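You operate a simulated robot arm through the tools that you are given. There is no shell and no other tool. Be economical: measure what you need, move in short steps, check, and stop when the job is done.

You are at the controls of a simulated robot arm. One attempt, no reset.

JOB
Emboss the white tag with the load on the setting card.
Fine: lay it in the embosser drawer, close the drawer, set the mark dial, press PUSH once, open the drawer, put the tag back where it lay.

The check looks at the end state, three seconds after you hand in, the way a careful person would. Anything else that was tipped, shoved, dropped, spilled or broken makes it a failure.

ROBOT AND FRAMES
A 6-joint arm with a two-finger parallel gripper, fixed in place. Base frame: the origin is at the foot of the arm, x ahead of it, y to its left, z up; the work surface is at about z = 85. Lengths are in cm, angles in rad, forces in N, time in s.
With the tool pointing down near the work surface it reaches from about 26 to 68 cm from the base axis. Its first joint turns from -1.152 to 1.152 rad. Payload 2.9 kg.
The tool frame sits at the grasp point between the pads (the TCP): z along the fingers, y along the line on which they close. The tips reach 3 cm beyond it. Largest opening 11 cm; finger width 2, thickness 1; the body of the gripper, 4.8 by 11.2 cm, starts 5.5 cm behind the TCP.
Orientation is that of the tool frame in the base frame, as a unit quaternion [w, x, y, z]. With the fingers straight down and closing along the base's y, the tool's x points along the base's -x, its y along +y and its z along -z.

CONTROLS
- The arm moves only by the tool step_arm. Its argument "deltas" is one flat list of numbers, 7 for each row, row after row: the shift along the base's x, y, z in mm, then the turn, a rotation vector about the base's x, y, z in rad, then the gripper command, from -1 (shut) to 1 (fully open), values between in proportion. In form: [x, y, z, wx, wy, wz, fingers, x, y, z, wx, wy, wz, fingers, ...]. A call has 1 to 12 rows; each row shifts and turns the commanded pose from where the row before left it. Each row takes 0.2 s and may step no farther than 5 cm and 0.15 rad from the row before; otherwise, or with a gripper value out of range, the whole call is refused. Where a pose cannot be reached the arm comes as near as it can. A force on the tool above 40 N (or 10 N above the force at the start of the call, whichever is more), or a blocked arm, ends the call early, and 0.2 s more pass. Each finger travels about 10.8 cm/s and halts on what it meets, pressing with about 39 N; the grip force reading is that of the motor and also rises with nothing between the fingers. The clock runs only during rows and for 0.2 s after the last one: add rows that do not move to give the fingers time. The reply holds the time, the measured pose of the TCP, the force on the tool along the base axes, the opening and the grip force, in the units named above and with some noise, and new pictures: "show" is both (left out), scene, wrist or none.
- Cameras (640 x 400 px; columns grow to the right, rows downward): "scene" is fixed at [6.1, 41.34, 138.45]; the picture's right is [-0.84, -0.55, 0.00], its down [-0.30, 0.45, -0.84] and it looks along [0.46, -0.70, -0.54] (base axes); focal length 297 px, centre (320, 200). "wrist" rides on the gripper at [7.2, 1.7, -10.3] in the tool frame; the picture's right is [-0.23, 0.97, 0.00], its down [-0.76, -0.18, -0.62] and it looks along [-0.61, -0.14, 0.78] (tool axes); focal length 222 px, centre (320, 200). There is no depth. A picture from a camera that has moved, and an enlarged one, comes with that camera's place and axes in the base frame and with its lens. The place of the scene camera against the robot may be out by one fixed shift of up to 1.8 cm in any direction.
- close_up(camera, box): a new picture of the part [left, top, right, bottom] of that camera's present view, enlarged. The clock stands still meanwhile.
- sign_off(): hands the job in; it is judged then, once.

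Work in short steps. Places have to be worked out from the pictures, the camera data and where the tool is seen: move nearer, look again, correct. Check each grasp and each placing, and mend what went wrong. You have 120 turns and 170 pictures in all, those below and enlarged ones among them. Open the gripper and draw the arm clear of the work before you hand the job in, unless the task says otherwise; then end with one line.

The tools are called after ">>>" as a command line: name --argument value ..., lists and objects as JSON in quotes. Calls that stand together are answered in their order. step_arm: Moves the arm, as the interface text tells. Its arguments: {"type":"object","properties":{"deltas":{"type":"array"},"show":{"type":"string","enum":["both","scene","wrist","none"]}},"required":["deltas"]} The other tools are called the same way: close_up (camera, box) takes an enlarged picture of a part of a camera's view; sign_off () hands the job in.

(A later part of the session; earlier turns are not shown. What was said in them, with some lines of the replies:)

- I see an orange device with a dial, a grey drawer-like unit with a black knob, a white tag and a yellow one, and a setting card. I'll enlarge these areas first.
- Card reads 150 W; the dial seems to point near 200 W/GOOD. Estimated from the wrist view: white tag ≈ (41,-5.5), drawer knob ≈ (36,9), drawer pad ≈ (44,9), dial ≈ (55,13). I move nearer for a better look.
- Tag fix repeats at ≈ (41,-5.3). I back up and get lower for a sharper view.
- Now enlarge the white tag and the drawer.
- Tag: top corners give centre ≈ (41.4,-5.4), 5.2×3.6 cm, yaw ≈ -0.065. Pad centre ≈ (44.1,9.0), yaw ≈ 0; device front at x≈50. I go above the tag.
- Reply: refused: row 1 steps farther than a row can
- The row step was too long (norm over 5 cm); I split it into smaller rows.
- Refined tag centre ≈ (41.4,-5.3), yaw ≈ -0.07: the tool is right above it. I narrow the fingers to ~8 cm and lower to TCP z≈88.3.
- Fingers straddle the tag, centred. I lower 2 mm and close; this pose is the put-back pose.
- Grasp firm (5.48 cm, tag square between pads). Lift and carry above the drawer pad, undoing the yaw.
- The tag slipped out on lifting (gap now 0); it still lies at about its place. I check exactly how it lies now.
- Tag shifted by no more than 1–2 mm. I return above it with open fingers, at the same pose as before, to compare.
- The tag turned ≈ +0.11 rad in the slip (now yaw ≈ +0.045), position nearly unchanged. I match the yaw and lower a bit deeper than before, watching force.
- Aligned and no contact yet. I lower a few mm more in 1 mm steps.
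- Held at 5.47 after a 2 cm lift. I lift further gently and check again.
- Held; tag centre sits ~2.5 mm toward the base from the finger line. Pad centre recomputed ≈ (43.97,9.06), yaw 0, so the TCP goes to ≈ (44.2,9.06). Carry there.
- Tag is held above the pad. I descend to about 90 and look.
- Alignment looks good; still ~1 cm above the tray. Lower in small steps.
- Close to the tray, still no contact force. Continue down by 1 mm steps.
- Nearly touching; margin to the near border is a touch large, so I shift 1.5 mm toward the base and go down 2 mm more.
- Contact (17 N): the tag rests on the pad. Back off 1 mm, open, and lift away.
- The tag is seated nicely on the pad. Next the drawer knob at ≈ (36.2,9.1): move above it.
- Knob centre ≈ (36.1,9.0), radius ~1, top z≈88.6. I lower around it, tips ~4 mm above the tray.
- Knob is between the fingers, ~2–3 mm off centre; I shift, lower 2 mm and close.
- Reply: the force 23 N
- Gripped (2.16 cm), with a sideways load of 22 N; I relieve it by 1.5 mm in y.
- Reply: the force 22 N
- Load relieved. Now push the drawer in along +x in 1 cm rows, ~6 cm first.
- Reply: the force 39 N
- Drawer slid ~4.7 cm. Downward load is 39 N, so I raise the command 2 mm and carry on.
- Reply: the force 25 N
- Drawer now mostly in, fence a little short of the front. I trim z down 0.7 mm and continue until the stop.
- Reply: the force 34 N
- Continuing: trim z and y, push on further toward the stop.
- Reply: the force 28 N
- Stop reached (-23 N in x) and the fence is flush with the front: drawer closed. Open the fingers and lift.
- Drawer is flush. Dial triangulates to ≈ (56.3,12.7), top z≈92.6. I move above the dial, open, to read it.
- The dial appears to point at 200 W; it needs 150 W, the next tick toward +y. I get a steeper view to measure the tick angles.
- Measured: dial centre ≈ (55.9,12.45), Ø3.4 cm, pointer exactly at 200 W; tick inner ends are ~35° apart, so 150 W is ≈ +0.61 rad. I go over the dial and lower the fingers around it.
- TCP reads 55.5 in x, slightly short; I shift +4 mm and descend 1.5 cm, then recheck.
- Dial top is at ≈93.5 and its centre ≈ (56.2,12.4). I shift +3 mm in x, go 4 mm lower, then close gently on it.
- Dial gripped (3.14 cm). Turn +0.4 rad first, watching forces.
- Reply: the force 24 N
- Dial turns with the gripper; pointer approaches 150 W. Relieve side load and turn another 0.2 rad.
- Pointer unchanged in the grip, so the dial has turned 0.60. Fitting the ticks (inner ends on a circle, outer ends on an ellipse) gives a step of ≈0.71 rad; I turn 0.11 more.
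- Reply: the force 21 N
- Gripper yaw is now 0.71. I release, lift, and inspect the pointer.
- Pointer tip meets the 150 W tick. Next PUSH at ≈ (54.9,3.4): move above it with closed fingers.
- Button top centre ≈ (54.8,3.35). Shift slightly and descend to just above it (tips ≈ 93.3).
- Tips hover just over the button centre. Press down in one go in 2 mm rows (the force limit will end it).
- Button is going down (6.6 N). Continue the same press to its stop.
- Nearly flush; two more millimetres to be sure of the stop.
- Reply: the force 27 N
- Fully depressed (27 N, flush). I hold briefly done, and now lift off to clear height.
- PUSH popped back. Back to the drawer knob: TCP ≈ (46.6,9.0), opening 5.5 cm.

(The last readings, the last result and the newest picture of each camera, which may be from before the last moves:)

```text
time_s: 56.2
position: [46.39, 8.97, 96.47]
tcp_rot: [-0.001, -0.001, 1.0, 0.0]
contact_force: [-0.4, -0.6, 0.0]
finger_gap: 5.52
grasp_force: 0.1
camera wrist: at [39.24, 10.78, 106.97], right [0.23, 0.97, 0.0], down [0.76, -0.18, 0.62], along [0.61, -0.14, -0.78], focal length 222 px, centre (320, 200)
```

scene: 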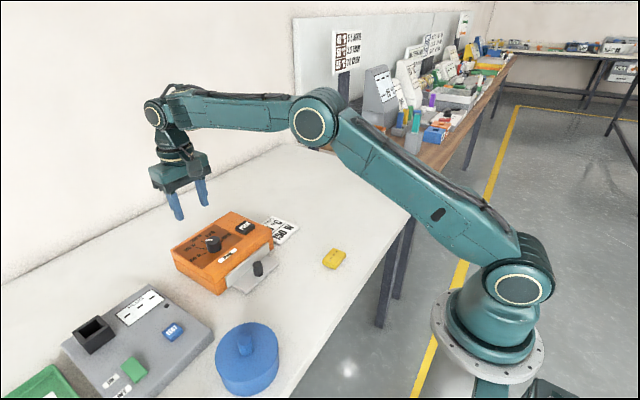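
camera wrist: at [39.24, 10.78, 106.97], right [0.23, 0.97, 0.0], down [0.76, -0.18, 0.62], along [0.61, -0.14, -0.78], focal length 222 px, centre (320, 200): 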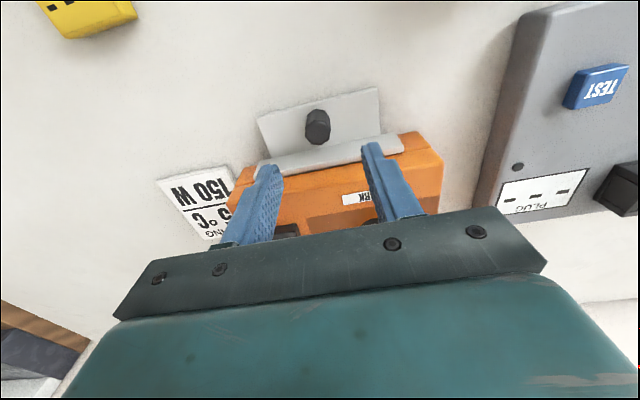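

Same relative view as the first knob approach. Descend and grip.

>>> step_arm --deltas '[1, 0, -20, 0, 0, 0, 0, 0, 0, -20, 0, 0, 0, 0, 0, 0, -20, 0, 0, 0, 0, 0, 0, -8, 0, 0, 0, 0, 0, 0, 0, 0, 0, 0, 0, 0, 0, 0, 0, 0, 0, -0.4, 0, 0, 0, 0, 0, 0, -1, 0, 0, 0, 0, 0, 0, -1, 0, 0, 0, 0, 0, 0, -1]' --show "wrist"

```text
time_s: 58.2
position: [46.68, 9.02, 89.74]
tcp_rot: [0.0, 0.003, 1.0, -0.002]
contact_force: [0.4, -27.1, -2.1]
finger_gap: 2.17
grasp_force: 44.9
camera wrist: at [39.5, 10.74, 100.15], right [0.23, 0.97, 0.0], down [0.76, -0.18, 0.62], along [0.61, -0.15, -0.78], focal length 222 px, centre (320, 200)
```

wrist: 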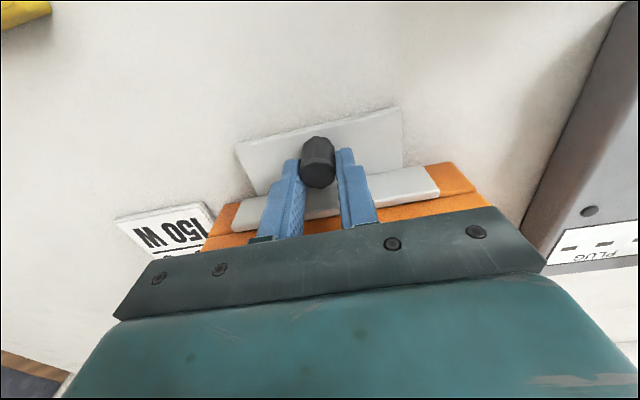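

Gripped; side load -27 N in y, so I trim y by -2.5 mm, then pull out gently.

>>> step_arm --deltas '[0, -1.5, 0, 0, 0, 0, -1, 0, -1, 0, 0, 0, 0, -1, 0, 0, 0, 0, 0, 0, -1]' --show "none"

```text
time_s: 59.0
position: [46.52, 9.02, 89.74]
tcp_rot: [0.0, -0.001, 1.0, 0.001]
contact_force: [-0.7, -5.7, 5.7]
finger_gap: 2.13
grasp_force: 44.7
```

>>> step_arm --deltas '[-5, -0.5, 0, 0, 0, 0, -1, -8, 0, 0, 0, 0, 0, -1, -8, 0, 0, 0, 0, 0, -1, -8, 0, 0, 0, 0, 0, -1, -8, 0, 0, 0, 0, 0, -1, 0, 0, 0, 0, 0, 0, -1]' --show "none"

```text
time_s: 60.4
position: [42.86, 8.99, 89.74]
tcp_rot: [0.0, -0.002, 1.0, 0.001]
contact_force: [0.6, 22.3, -2.5]
finger_gap: 2.18
grasp_force: 45.5
```

Sliding out; trim y +1.5 mm and continue to the original open position (TCP x≈36.3).

>>> step_arm --deltas '[0, 1.5, 0, 0, 0, 0, -1, -8, 0, 0, 0, 0, 0, -1, -8, 0, 0, 0, 0, 0, -1, -8, 0, 0, 0, 0, 0, -1, -8, 0, 0, 0, 0, 0, -1, 0, 0, 0, 0, 0, 0, -1]' --show "none"

```text
time_s: 61.8
position: [39.62, 8.95, 89.74]
tcp_rot: [0.0, 0.001, 1.0, 0.0]
contact_force: [0.5, 7.2, -7.3]
finger_gap: 2.16
grasp_force: 45.5
```

>>> step_arm --deltas '[0, 0.7, -0.3, 0, 0, 0, -1, -8, 0, 0, 0, 0, 0, -1, -8, 0, 0, 0, 0, 0, -1, -8, 0, 0, 0, 0, 0, -1, -7, 0, 0, 0, 0, 0, -1, 0, 0, 0, 0, 0, 0, -1]' --show "wrist"

>>> close_up --camera "scene" --box '[160, 200, 360, 325]'

```text
time_s: 63.2
position: [36.54, 9.07, 89.72]
tcp_rot: [0.0, -0.001, 1.0, 0.0]
contact_force: [-0.1, 16.3, -12.1]
finger_gap: 2.14
grasp_force: 45.4
camera wrist: at [29.36, 10.62, 100.16], right [0.23, 0.97, 0.0], down [0.76, -0.18, 0.62], along [0.61, -0.14, -0.78], focal length 222 px, centre (320, 200)
```

wrist: 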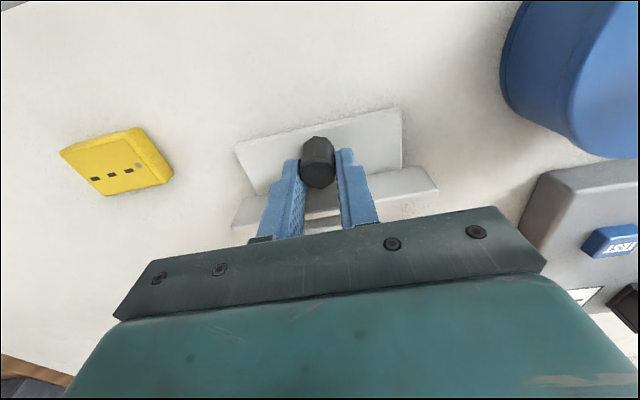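

```text
3.20 times, centred on (260, 262) of scene
camera zoom: at [6.11, 41.39, 138.43], right [-0.84, -0.55, 0.0], down [-0.3, 0.45, -0.84], along [0.46, -0.7, -0.54], focal length 951 px, centre (512, 0)
```

zoom: 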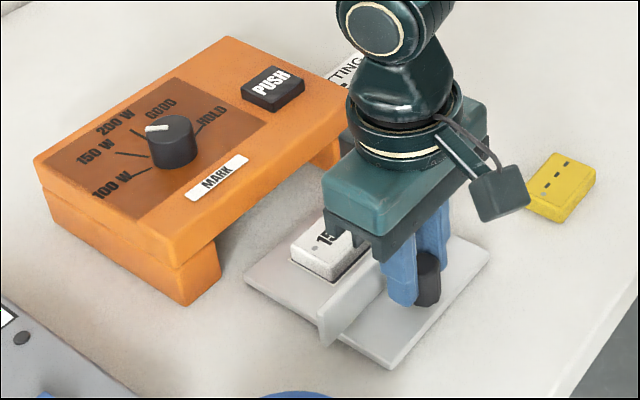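

The tag is embossed ("15…" visible). Drawer is practically at its original place; I pull 2 mm more, then release and lift.

>>> step_arm --deltas '[-2, 1, -0.5, 0, 0, 0, -1, 0, 0, 0, 0, 0, 0, -1, 0, 0, 0, 0, 0, 0, -0.3, 0, 0, 0, 0, 0, 0, 0, 0, 0, 0, 0, 0, 0, 0, 0, 0, 20, 0, 0, 0, 0, 0, 0, 30, 0, 0, 0, 0, 0, 0, 20, 0, 0, 0, 0, 0, 0, 0, 0, 0, 0, 0]' --show "wrist"

>>> close_up --camera "wrist" --box '[220, 70, 420, 225]'

```text
time_s: 65.2
position: [36.46, 9.2, 96.68]
tcp_rot: [0.001, 0.0, 1.0, 0.0]
contact_force: [-0.5, 0.5, 1.1]
finger_gap: 5.49
grasp_force: 0.0
camera wrist: at [29.28, 10.79, 107.19], right [0.23, 0.97, 0.0], down [0.76, -0.18, 0.62], along [0.61, -0.14, -0.78], focal length 222 px, centre (320, 200)
```

wrist: 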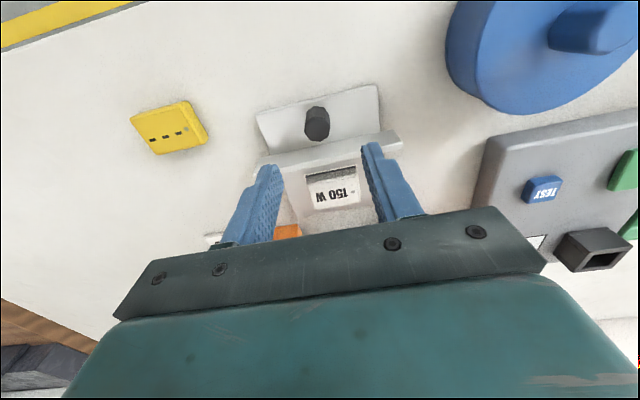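

```text
2.58 times, centred on (320, 148) of wrist
camera zoom: at [29.28, 10.79, 107.19], right [0.23, 0.97, 0.0], down [0.76, -0.18, 0.62], along [0.61, -0.14, -0.78], focal length 573 px, centre (320, 336)
```

zoom: 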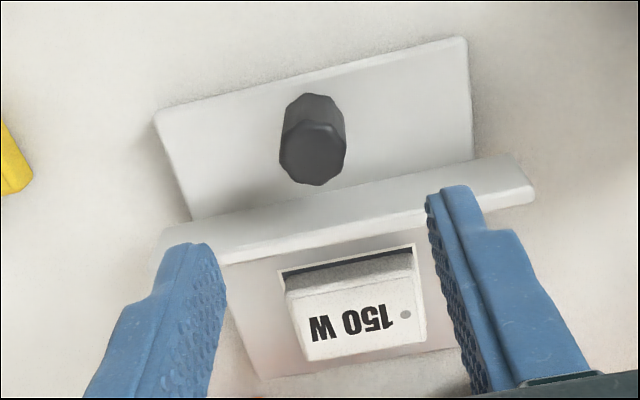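

Tag reads "150 W". Now pick it: go above it at TCP ≈ (43.9,8.95) with 7.2 cm opening.

>>> step_arm --deltas '[25, -1, 0, 0, 0, 0, 0.3, 25, -1, 0, 0, 0, 0, 0.3, 25, 0, 0, 0, 0, 0, 0.3, 0, 0, 0, 0, 0, 0, 0.3, 0, 0, -20, 0, 0, 0, 0.3, 0, 0, -20, 0, 0, 0, 0.3, 0, 0, 0, 0, 0, 0, 0.3, 0, 0, 0, 0, 0, 0, 0.3]' --show "wrist"

>>> close_up --camera "wrist" --box '[220, 90, 420, 225]'

```text
time_s: 67.0
position: [43.95, 9.02, 92.52]
tcp_rot: [0.001, 0.0, 1.0, 0.0]
contact_force: [0.4, 0.2, 0.0]
finger_gap: 7.14
grasp_force: 0.2
camera wrist: at [36.78, 10.66, 103.02], right [0.23, 0.97, 0.0], down [0.76, -0.18, 0.62], along [0.61, -0.14, -0.78], focal length 222 px, centre (320, 200)
```

wrist: 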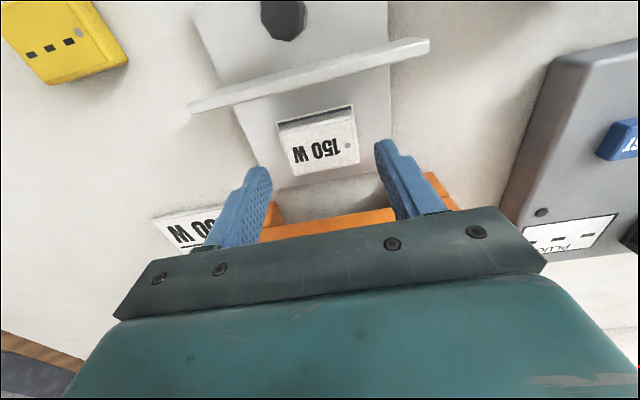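

```text
2.96 times, centred on (320, 158) of wrist
camera zoom: at [36.78, 10.66, 103.02], right [0.23, 0.97, 0.0], down [0.76, -0.18, 0.62], along [0.61, -0.14, -0.78], focal length 658 px, centre (320, 326)
```

zoom: 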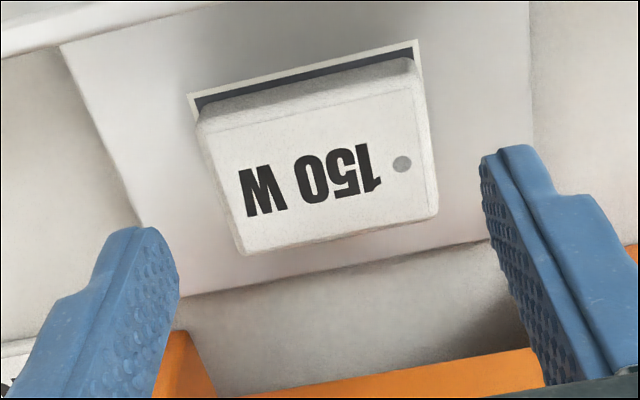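

Aligned. Descend to just above the tray (TCP ≈ 89.2) and check.

>>> step_arm --deltas '[0, 0, -20, 0, 0, 0, 0.3, 0, 0, -12, 0, 0, 0, 0.3, 0, 0, -2, 0, 0, 0, 0.3, 0, 0, 0, 0, 0, 0, 0.3, 0, 0, 0, 0, 0, 0, 0.3]' --show "wrist"

>>> close_up --camera "scene" --box '[220, 230, 320, 310]'

```text
time_s: 68.2
position: [43.89, 8.95, 89.21]
tcp_rot: [-0.001, 0.0, 1.0, 0.0]
contact_force: [0.1, -0.1, -0.6]
finger_gap: 7.15
grasp_force: 0.0
camera wrist: at [36.76, 10.63, 99.67], right [0.23, 0.97, 0.0], down [0.76, -0.18, 0.62], along [0.61, -0.14, -0.78], focal length 222 px, centre (320, 200)
```

wrist: 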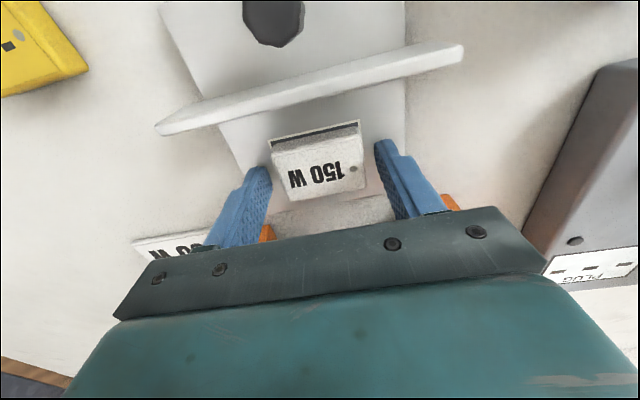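

```text
5.00 times, centred on (270, 270) of scene
camera zoom: at [6.1, 41.34, 138.45], right [-0.84, -0.55, 0.0], down [-0.3, 0.45, -0.84], along [0.46, -0.7, -0.54], focal length 1485 px, centre (570, -150)
```

zoom: 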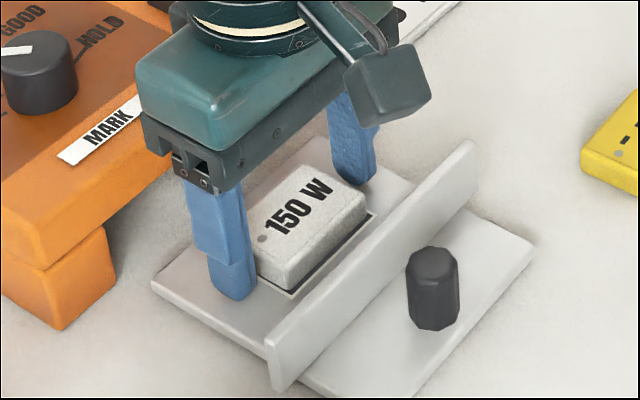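

Good straddle. Close and lift slowly.

>>> step_arm --deltas '[0, 0, -0.5, 0, 0, 0, 0.3, 0, 0, 0, 0, 0, 0, -1, 0, 0, 0, 0, 0, 0, -1, 0, 0, 0, 0, 0, 0, -1, 0, 0, 8, 0, 0, 0, -1, 0, 0, 12, 0, 0, 0, -1, 0, 0, 15, 0, 0, 0, -1, 0, 0, 15, 0, 0, 0, -1, 0, 0, 15, 0, 0, 0, -1, 0, 0, 15, 0, 0, 0, -1, 0, 0, 0, 0, 0, 0, -1]' --show "wrist"

>>> close_up --camera "wrist" --box '[220, 90, 420, 225]'

```text
time_s: 70.6
position: [43.79, 9.05, 97.25]
tcp_rot: [0.0, 0.0, 1.0, 0.0]
contact_force: [0.2, 0.4, -0.3]
finger_gap: 5.5
grasp_force: 38.7
camera wrist: at [36.7, 10.62, 107.75], right [0.23, 0.97, 0.0], down [0.76, -0.18, 0.62], along [0.61, -0.14, -0.78], focal length 222 px, centre (320, 200)
```

wrist: 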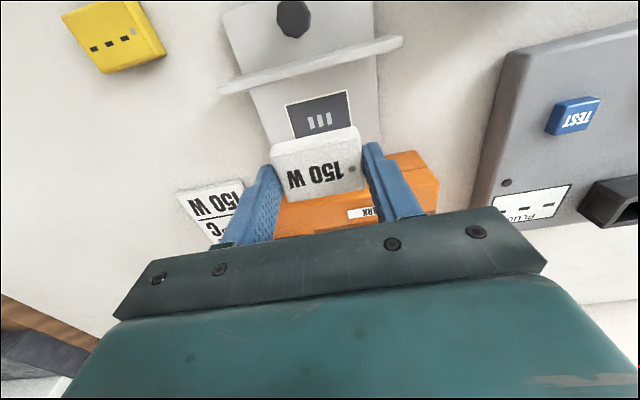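

```text
2.96 times, centred on (320, 158) of wrist
camera zoom: at [36.7, 10.62, 107.75], right [0.23, 0.97, 0.0], down [0.76, -0.18, 0.62], along [0.61, -0.14, -0.78], focal length 658 px, centre (320, 326)
```

zoom: 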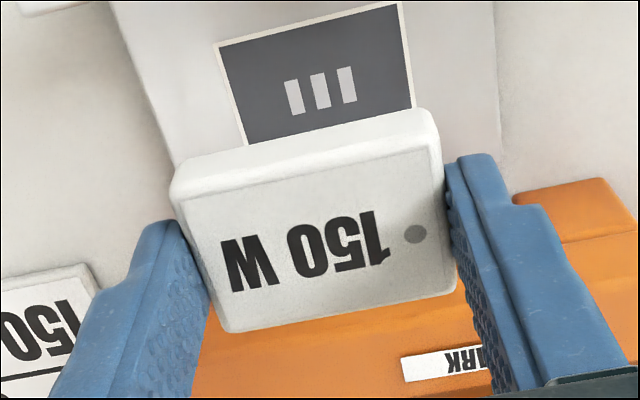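

Held squarely, offset in hand now ~0. I estimate the tag's original centre at (41.05,-5.55), yaw -0.065. Carry back there at height.

>>> step_arm --deltas '[-5, -29, 0, 0, 0, 0, -1, -5, -30, 0, 0, 0, -0.02, -1, -6, -30, 0, 0, 0, -0.02, -1, -6, -30, 0, 0, 0, -0.025, -1, -6, -26, 0, 0, 0, 0, -1, 0, 0, 0, 0, 0, 0, -1, 0, 0, -20, 0, 0, 0, -1, 0, 0, -20, 0, 0, 0, -1, 0, 0, -20, 0, 0, 0, -1, 0, 0, -20, 0, 0, 0, -1, 0, 0, 0, 0, 0, 0, -1, 0, 0, 0, 0, 0, 0, -1]' --show "wrist"

>>> close_up --camera "scene" --box '[160, 200, 360, 325]'

```text
time_s: 73.2
position: [40.9, -5.63, 89.2]
tcp_rot: [0.0, 0.033, 0.999, 0.0]
contact_force: [0.0, -0.1, -0.6]
finger_gap: 5.44
grasp_force: 39.1
camera wrist: at [33.98, -3.44, 99.61], right [0.29, 0.96, 0.0], down [0.75, -0.23, 0.62], along [0.6, -0.18, -0.78], focal length 222 px, centre (320, 200)
```

wrist: 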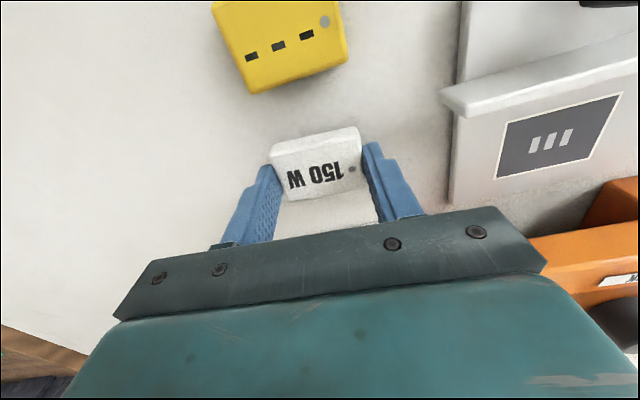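

```text
3.20 times, centred on (260, 262) of scene
camera zoom: at [6.1, 41.34, 138.45], right [-0.84, -0.55, 0.0], down [-0.3, 0.45, -0.84], along [0.46, -0.7, -0.54], focal length 951 px, centre (512, 0)
```

zoom: 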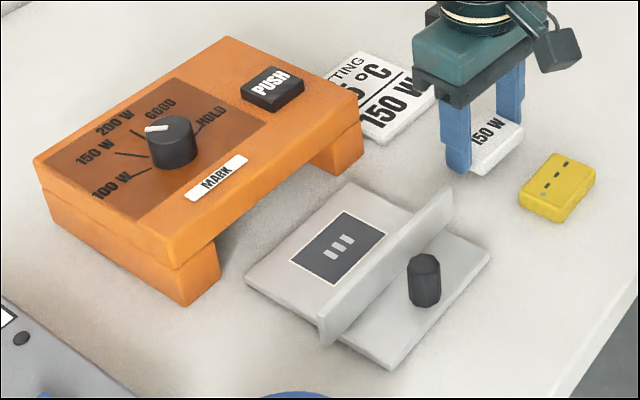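

Over the original spot; x +1.5 mm and lower 1 cm in small steps to contact.

>>> step_arm --deltas '[1.5, 0, -6, 0, 0, 0, -1, 0, 0, -2, 0, 0, 0, -1, 0, 0, -1, 0, 0, 0, -1, 0, 0, -1, 0, 0, 0, -1, 0, 0, 0, 0, 0, 0, -1]' --show "none"

>>> close_up --camera "scene" --box '[160, 200, 360, 325]'

```text
time_s: 74.4
position: [41.3, -5.68, 88.27]
tcp_rot: [0.0, 0.032, 0.999, 0.0]
contact_force: [0.1, -0.3, 0.5]
finger_gap: 5.46
grasp_force: 38.8
```

```text
3.20 times, centred on (260, 262) of scene
camera zoom: at [6.1, 41.34, 138.45], right [-0.84, -0.55, 0.0], down [-0.3, 0.45, -0.84], along [0.46, -0.7, -0.54], focal length 951 px, centre (512, 0)
```

zoom: 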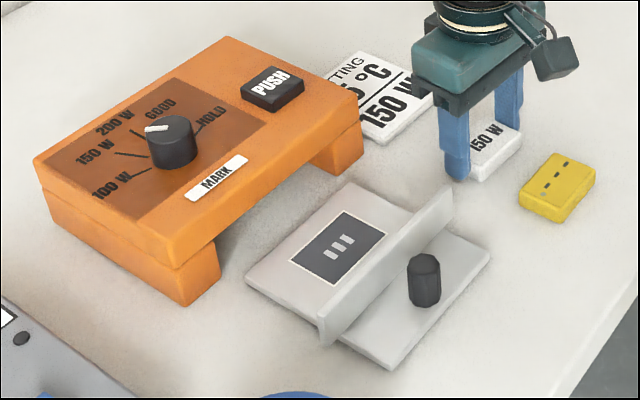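

>>> step_arm --deltas '[0, 0, -1, 0, 0, 0, -1, 0, 0, -1, 0, 0, 0, -1, 0, 0, 0, 0, 0, 0, -1]' --show "none"

>>> close_up --camera "scene" --box '[260, 210, 360, 290]'

```text
time_s: 75.2
position: [41.25, -5.72, 88.24]
tcp_rot: [0.002, 0.033, 0.999, 0.0]
contact_force: [-5.2, -2.1, 31.5]
finger_gap: 5.46
grasp_force: 38.9
```

```text
5.00 times, centred on (310, 250) of scene
camera zoom: at [6.04, 41.34, 138.45], right [-0.84, -0.55, 0.0], down [-0.3, 0.45, -0.84], along [0.46, -0.7, -0.54], focal length 1485 px, centre (370, -50)
```

zoom: 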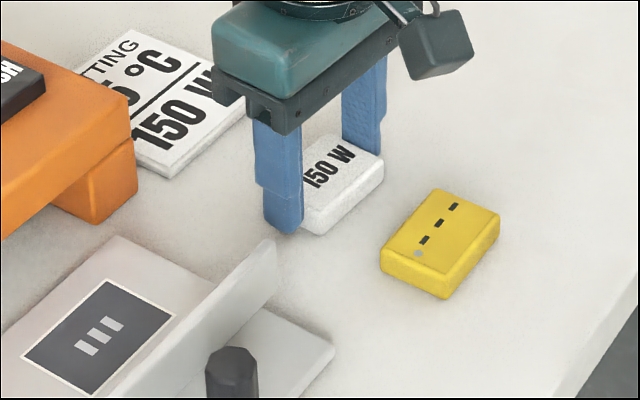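

On the table (31 N). Back off, release, lift and compare unobstructed.

>>> step_arm --deltas '[0, 0, 2, 0, 0, 0, -1, 0, 0, 0, 0, 0, 0, 0.3, 0, 0, 0, 0, 0, 0, 0.45, 0, 0, 0, 0, 0, 0, 0.45, 0, 0, 20, 0, 0, 0, 0.45, 0, 0, 30, 0, 0, 0, 0.45, 3, 2, 31, 0, 0, 0, 0.45, 0, 0, 0, 0, 0, 0, 0.45, 0, 0, 0, 0, 0, 0, 0.45]' --show "none"

>>> close_up --camera "scene" --box '[160, 200, 360, 325]'

>>> close_up --camera "wrist" --box '[220, 100, 420, 225]'

```text
time_s: 77.2
position: [41.77, -5.45, 96.35]
tcp_rot: [0.0, 0.032, 0.999, 0.0]
contact_force: [0.3, 0.9, 0.5]
finger_gap: 7.99
grasp_force: 0.1
```

```text
3.20 times, centred on (260, 262) of scene
camera zoom: at [6.1, 41.34, 138.45], right [-0.84, -0.55, 0.0], down [-0.3, 0.45, -0.84], along [0.46, -0.7, -0.54], focal length 951 px, centre (512, 0)
```

zoom: 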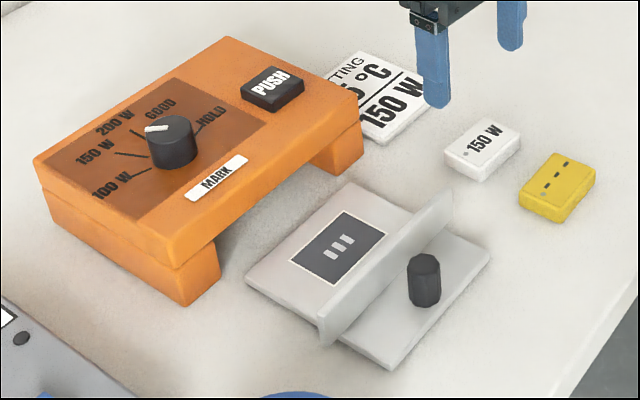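

```text
3.20 times, centred on (320, 162) of wrist
camera zoom: at [34.71, -3.42, 106.71], right [0.29, 0.96, 0.0], down [0.75, -0.23, 0.62], along [0.6, -0.18, -0.78], focal length 711 px, centre (320, 320)
```

zoom: 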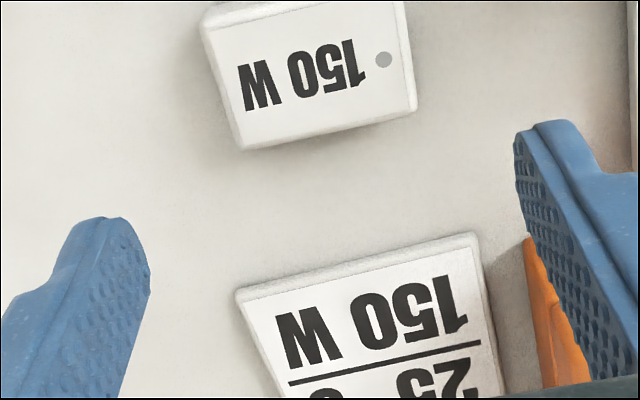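

Relative to the card in both views, the tag lies ≈ +3.5 mm in x and -3 mm in y from its original spot, yaw fine. I regrasp and correct this.

>>> step_arm --deltas '[-3, -2, -20, 0, 0, 0, 0.45, 0, 0, -30, 0, 0, 0, 0.45, 0, 0, -20, 0, 0, 0, 0.45, 0, 0, -12, 0, 0, 0, 0.45, 0, 0, 0, 0, 0, 0, 0.45, 0, 0, 0, 0, 0, 0, -1, 0, 0, 0, 0, 0, 0, -1, 0, 0, 0, 0, 0, 0, -1, 0, 0, 5, 0, 0, 0, -1, -1.5, 1.5, 5, 0, 0, 0, -1, -2, 1.5, 0, 0, 0, 0, -1, 0, 0, 0, 0, 0, 0, -1]' --show "wrist"

```text
time_s: 79.8
position: [40.83, -5.3, 89.06]
tcp_rot: [-0.001, 0.032, 0.999, -0.001]
contact_force: [0.1, -0.1, -0.4]
finger_gap: 5.47
grasp_force: 39.2
camera wrist: at [33.88, -3.14, 99.55], right [0.29, 0.96, 0.0], down [0.75, -0.23, 0.62], along [0.6, -0.18, -0.78], focal length 222 px, centre (320, 200)
```

wrist: 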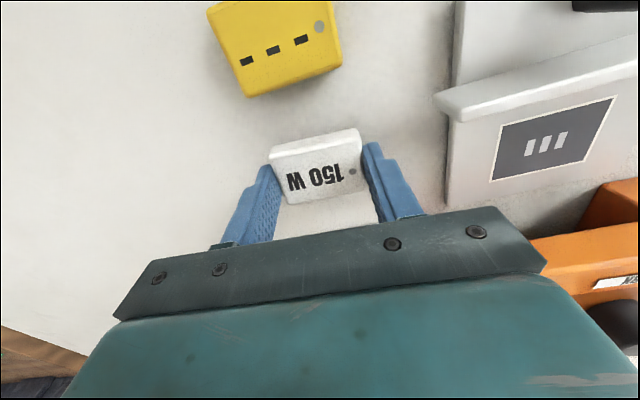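

Tag held at 1 cm and shifted. Lower to the table, release, lift to the first hover pose and compare.

>>> step_arm --deltas '[0, 0, -5, 0, 0, 0, -1, 0, 0, -4.5, 0, 0, 0, -1, 0, 0, 0, 0, 0, 0, -1, 0, 0, 0, 0, 0, 0, 0.3, 0, 0, 0, 0, 0, 0, 0.45, 0, 0, 0, 0, 0, 0, 0.45, 0, 0, 20, 0, 0, 0, 0.45, 0, 0, 30, 0, 0, 0, 0.45, 5, -1, 31, 0, 0, 0, 0.45, 0, 0, 0, 0, 0, 0, 0.45, 0, 0, 0, 0, 0, 0, 0.45]' --show "none"

>>> close_up --camera "scene" --box '[160, 200, 360, 325]'

>>> close_up --camera "wrist" --box '[220, 100, 420, 225]'

```text
time_s: 82.2
position: [41.78, -5.47, 96.32]
tcp_rot: [0.001, 0.032, 0.999, 0.001]
contact_force: [-0.9, 0.6, 0.0]
finger_gap: 8.0
grasp_force: 0.1
```

```text
3.20 times, centred on (260, 262) of scene
camera zoom: at [6.1, 41.34, 138.45], right [-0.84, -0.55, 0.0], down [-0.3, 0.45, -0.84], along [0.46, -0.7, -0.54], focal length 951 px, centre (512, 0)
```

zoom: 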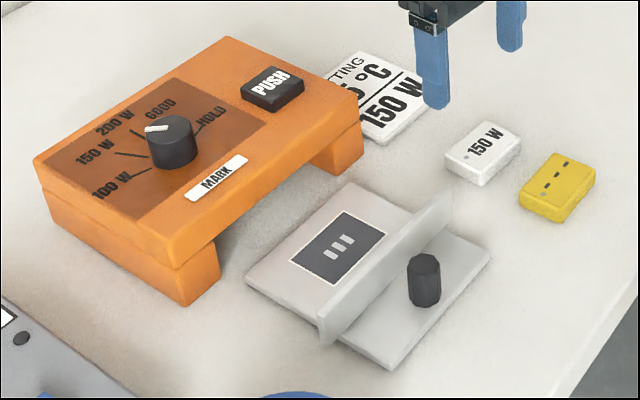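

```text
3.20 times, centred on (320, 162) of wrist
camera zoom: at [34.67, -3.28, 106.71], right [0.29, 0.96, 0.0], down [0.75, -0.23, 0.62], along [0.6, -0.18, -0.78], focal length 711 px, centre (320, 320)
```

zoom: 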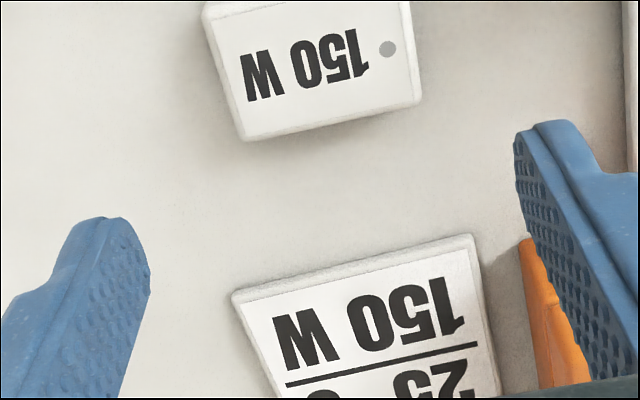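

Tag now matches the original picture within ~1 mm. I draw the arm up and clear, and take a last overall look.

>>> step_arm --deltas '[0, 0, 45, 0, 0, 0, 1, 0, 0, 45, 0, 0, 0, 1, 0, 20, 40, 0, 0, 0, 1, -10, 40, 25, 0, 0, 0.03, 1, -10, 45, 0, 0, 0, 0.035, 1, -10, 45, 0, 0, 0, 0, 1, 0, 45, 0, 0, 0, 0, 1, 0, 0, 0, 0, 0, 0, 1, 0, 0, 0, 0, 0, 0, 1]' --show "both"

>>> close_up --camera "scene" --box '[160, 200, 360, 325]'

```text
time_s: 84.2
position: [38.53, 13.95, 112.02]
tcp_rot: [-0.001, 0.001, 1.0, 0.0]
contact_force: [0.5, -1.0, 0.6]
finger_gap: 11.04
grasp_force: 0.0
camera wrist: at [31.48, 15.63, 122.41], right [0.23, 0.97, 0.0], down [0.76, -0.18, 0.62], along [0.61, -0.14, -0.78], focal length 222 px, centre (320, 200)
```

scene: 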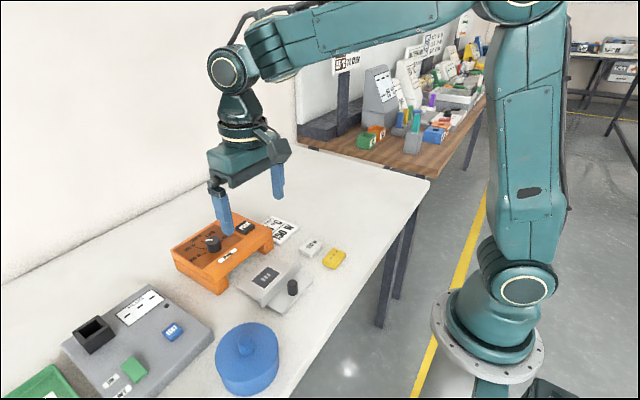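
wrist: 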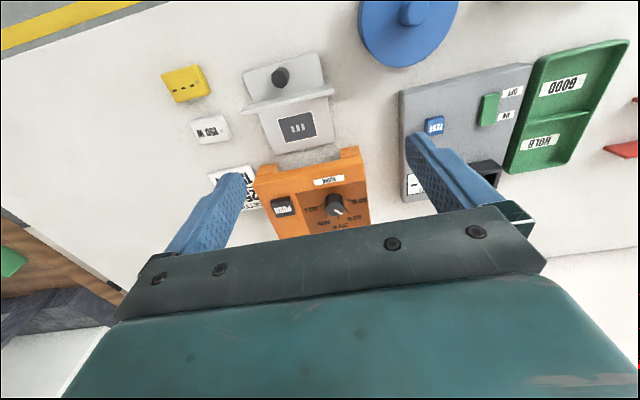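

```text
3.20 times, centred on (260, 262) of scene
camera zoom: at [6.1, 41.34, 138.45], right [-0.84, -0.55, 0.0], down [-0.3, 0.45, -0.84], along [0.46, -0.7, -0.54], focal length 951 px, centre (512, 0)
```

zoom: 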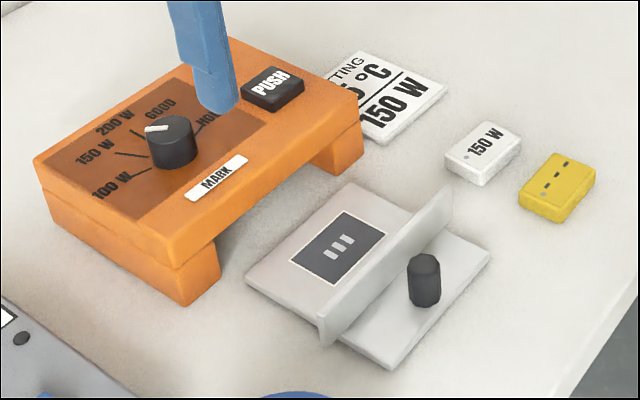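

The tag reads 150 W and lies in its original place, the drawer is open, the dial is at 150 W, nothing else has moved, and the arm is clear with the gripper open. I hand in.

>>> sign_off

```text
The job is handed in.
```

The white tag is embossed "150 W" and lies back within about 1 mm of where it was; it slipped from the gripper on the first lift and was re-placed. The dial is at 150 W, PUSH was pressed once, the drawer is open, and the arm is clear.
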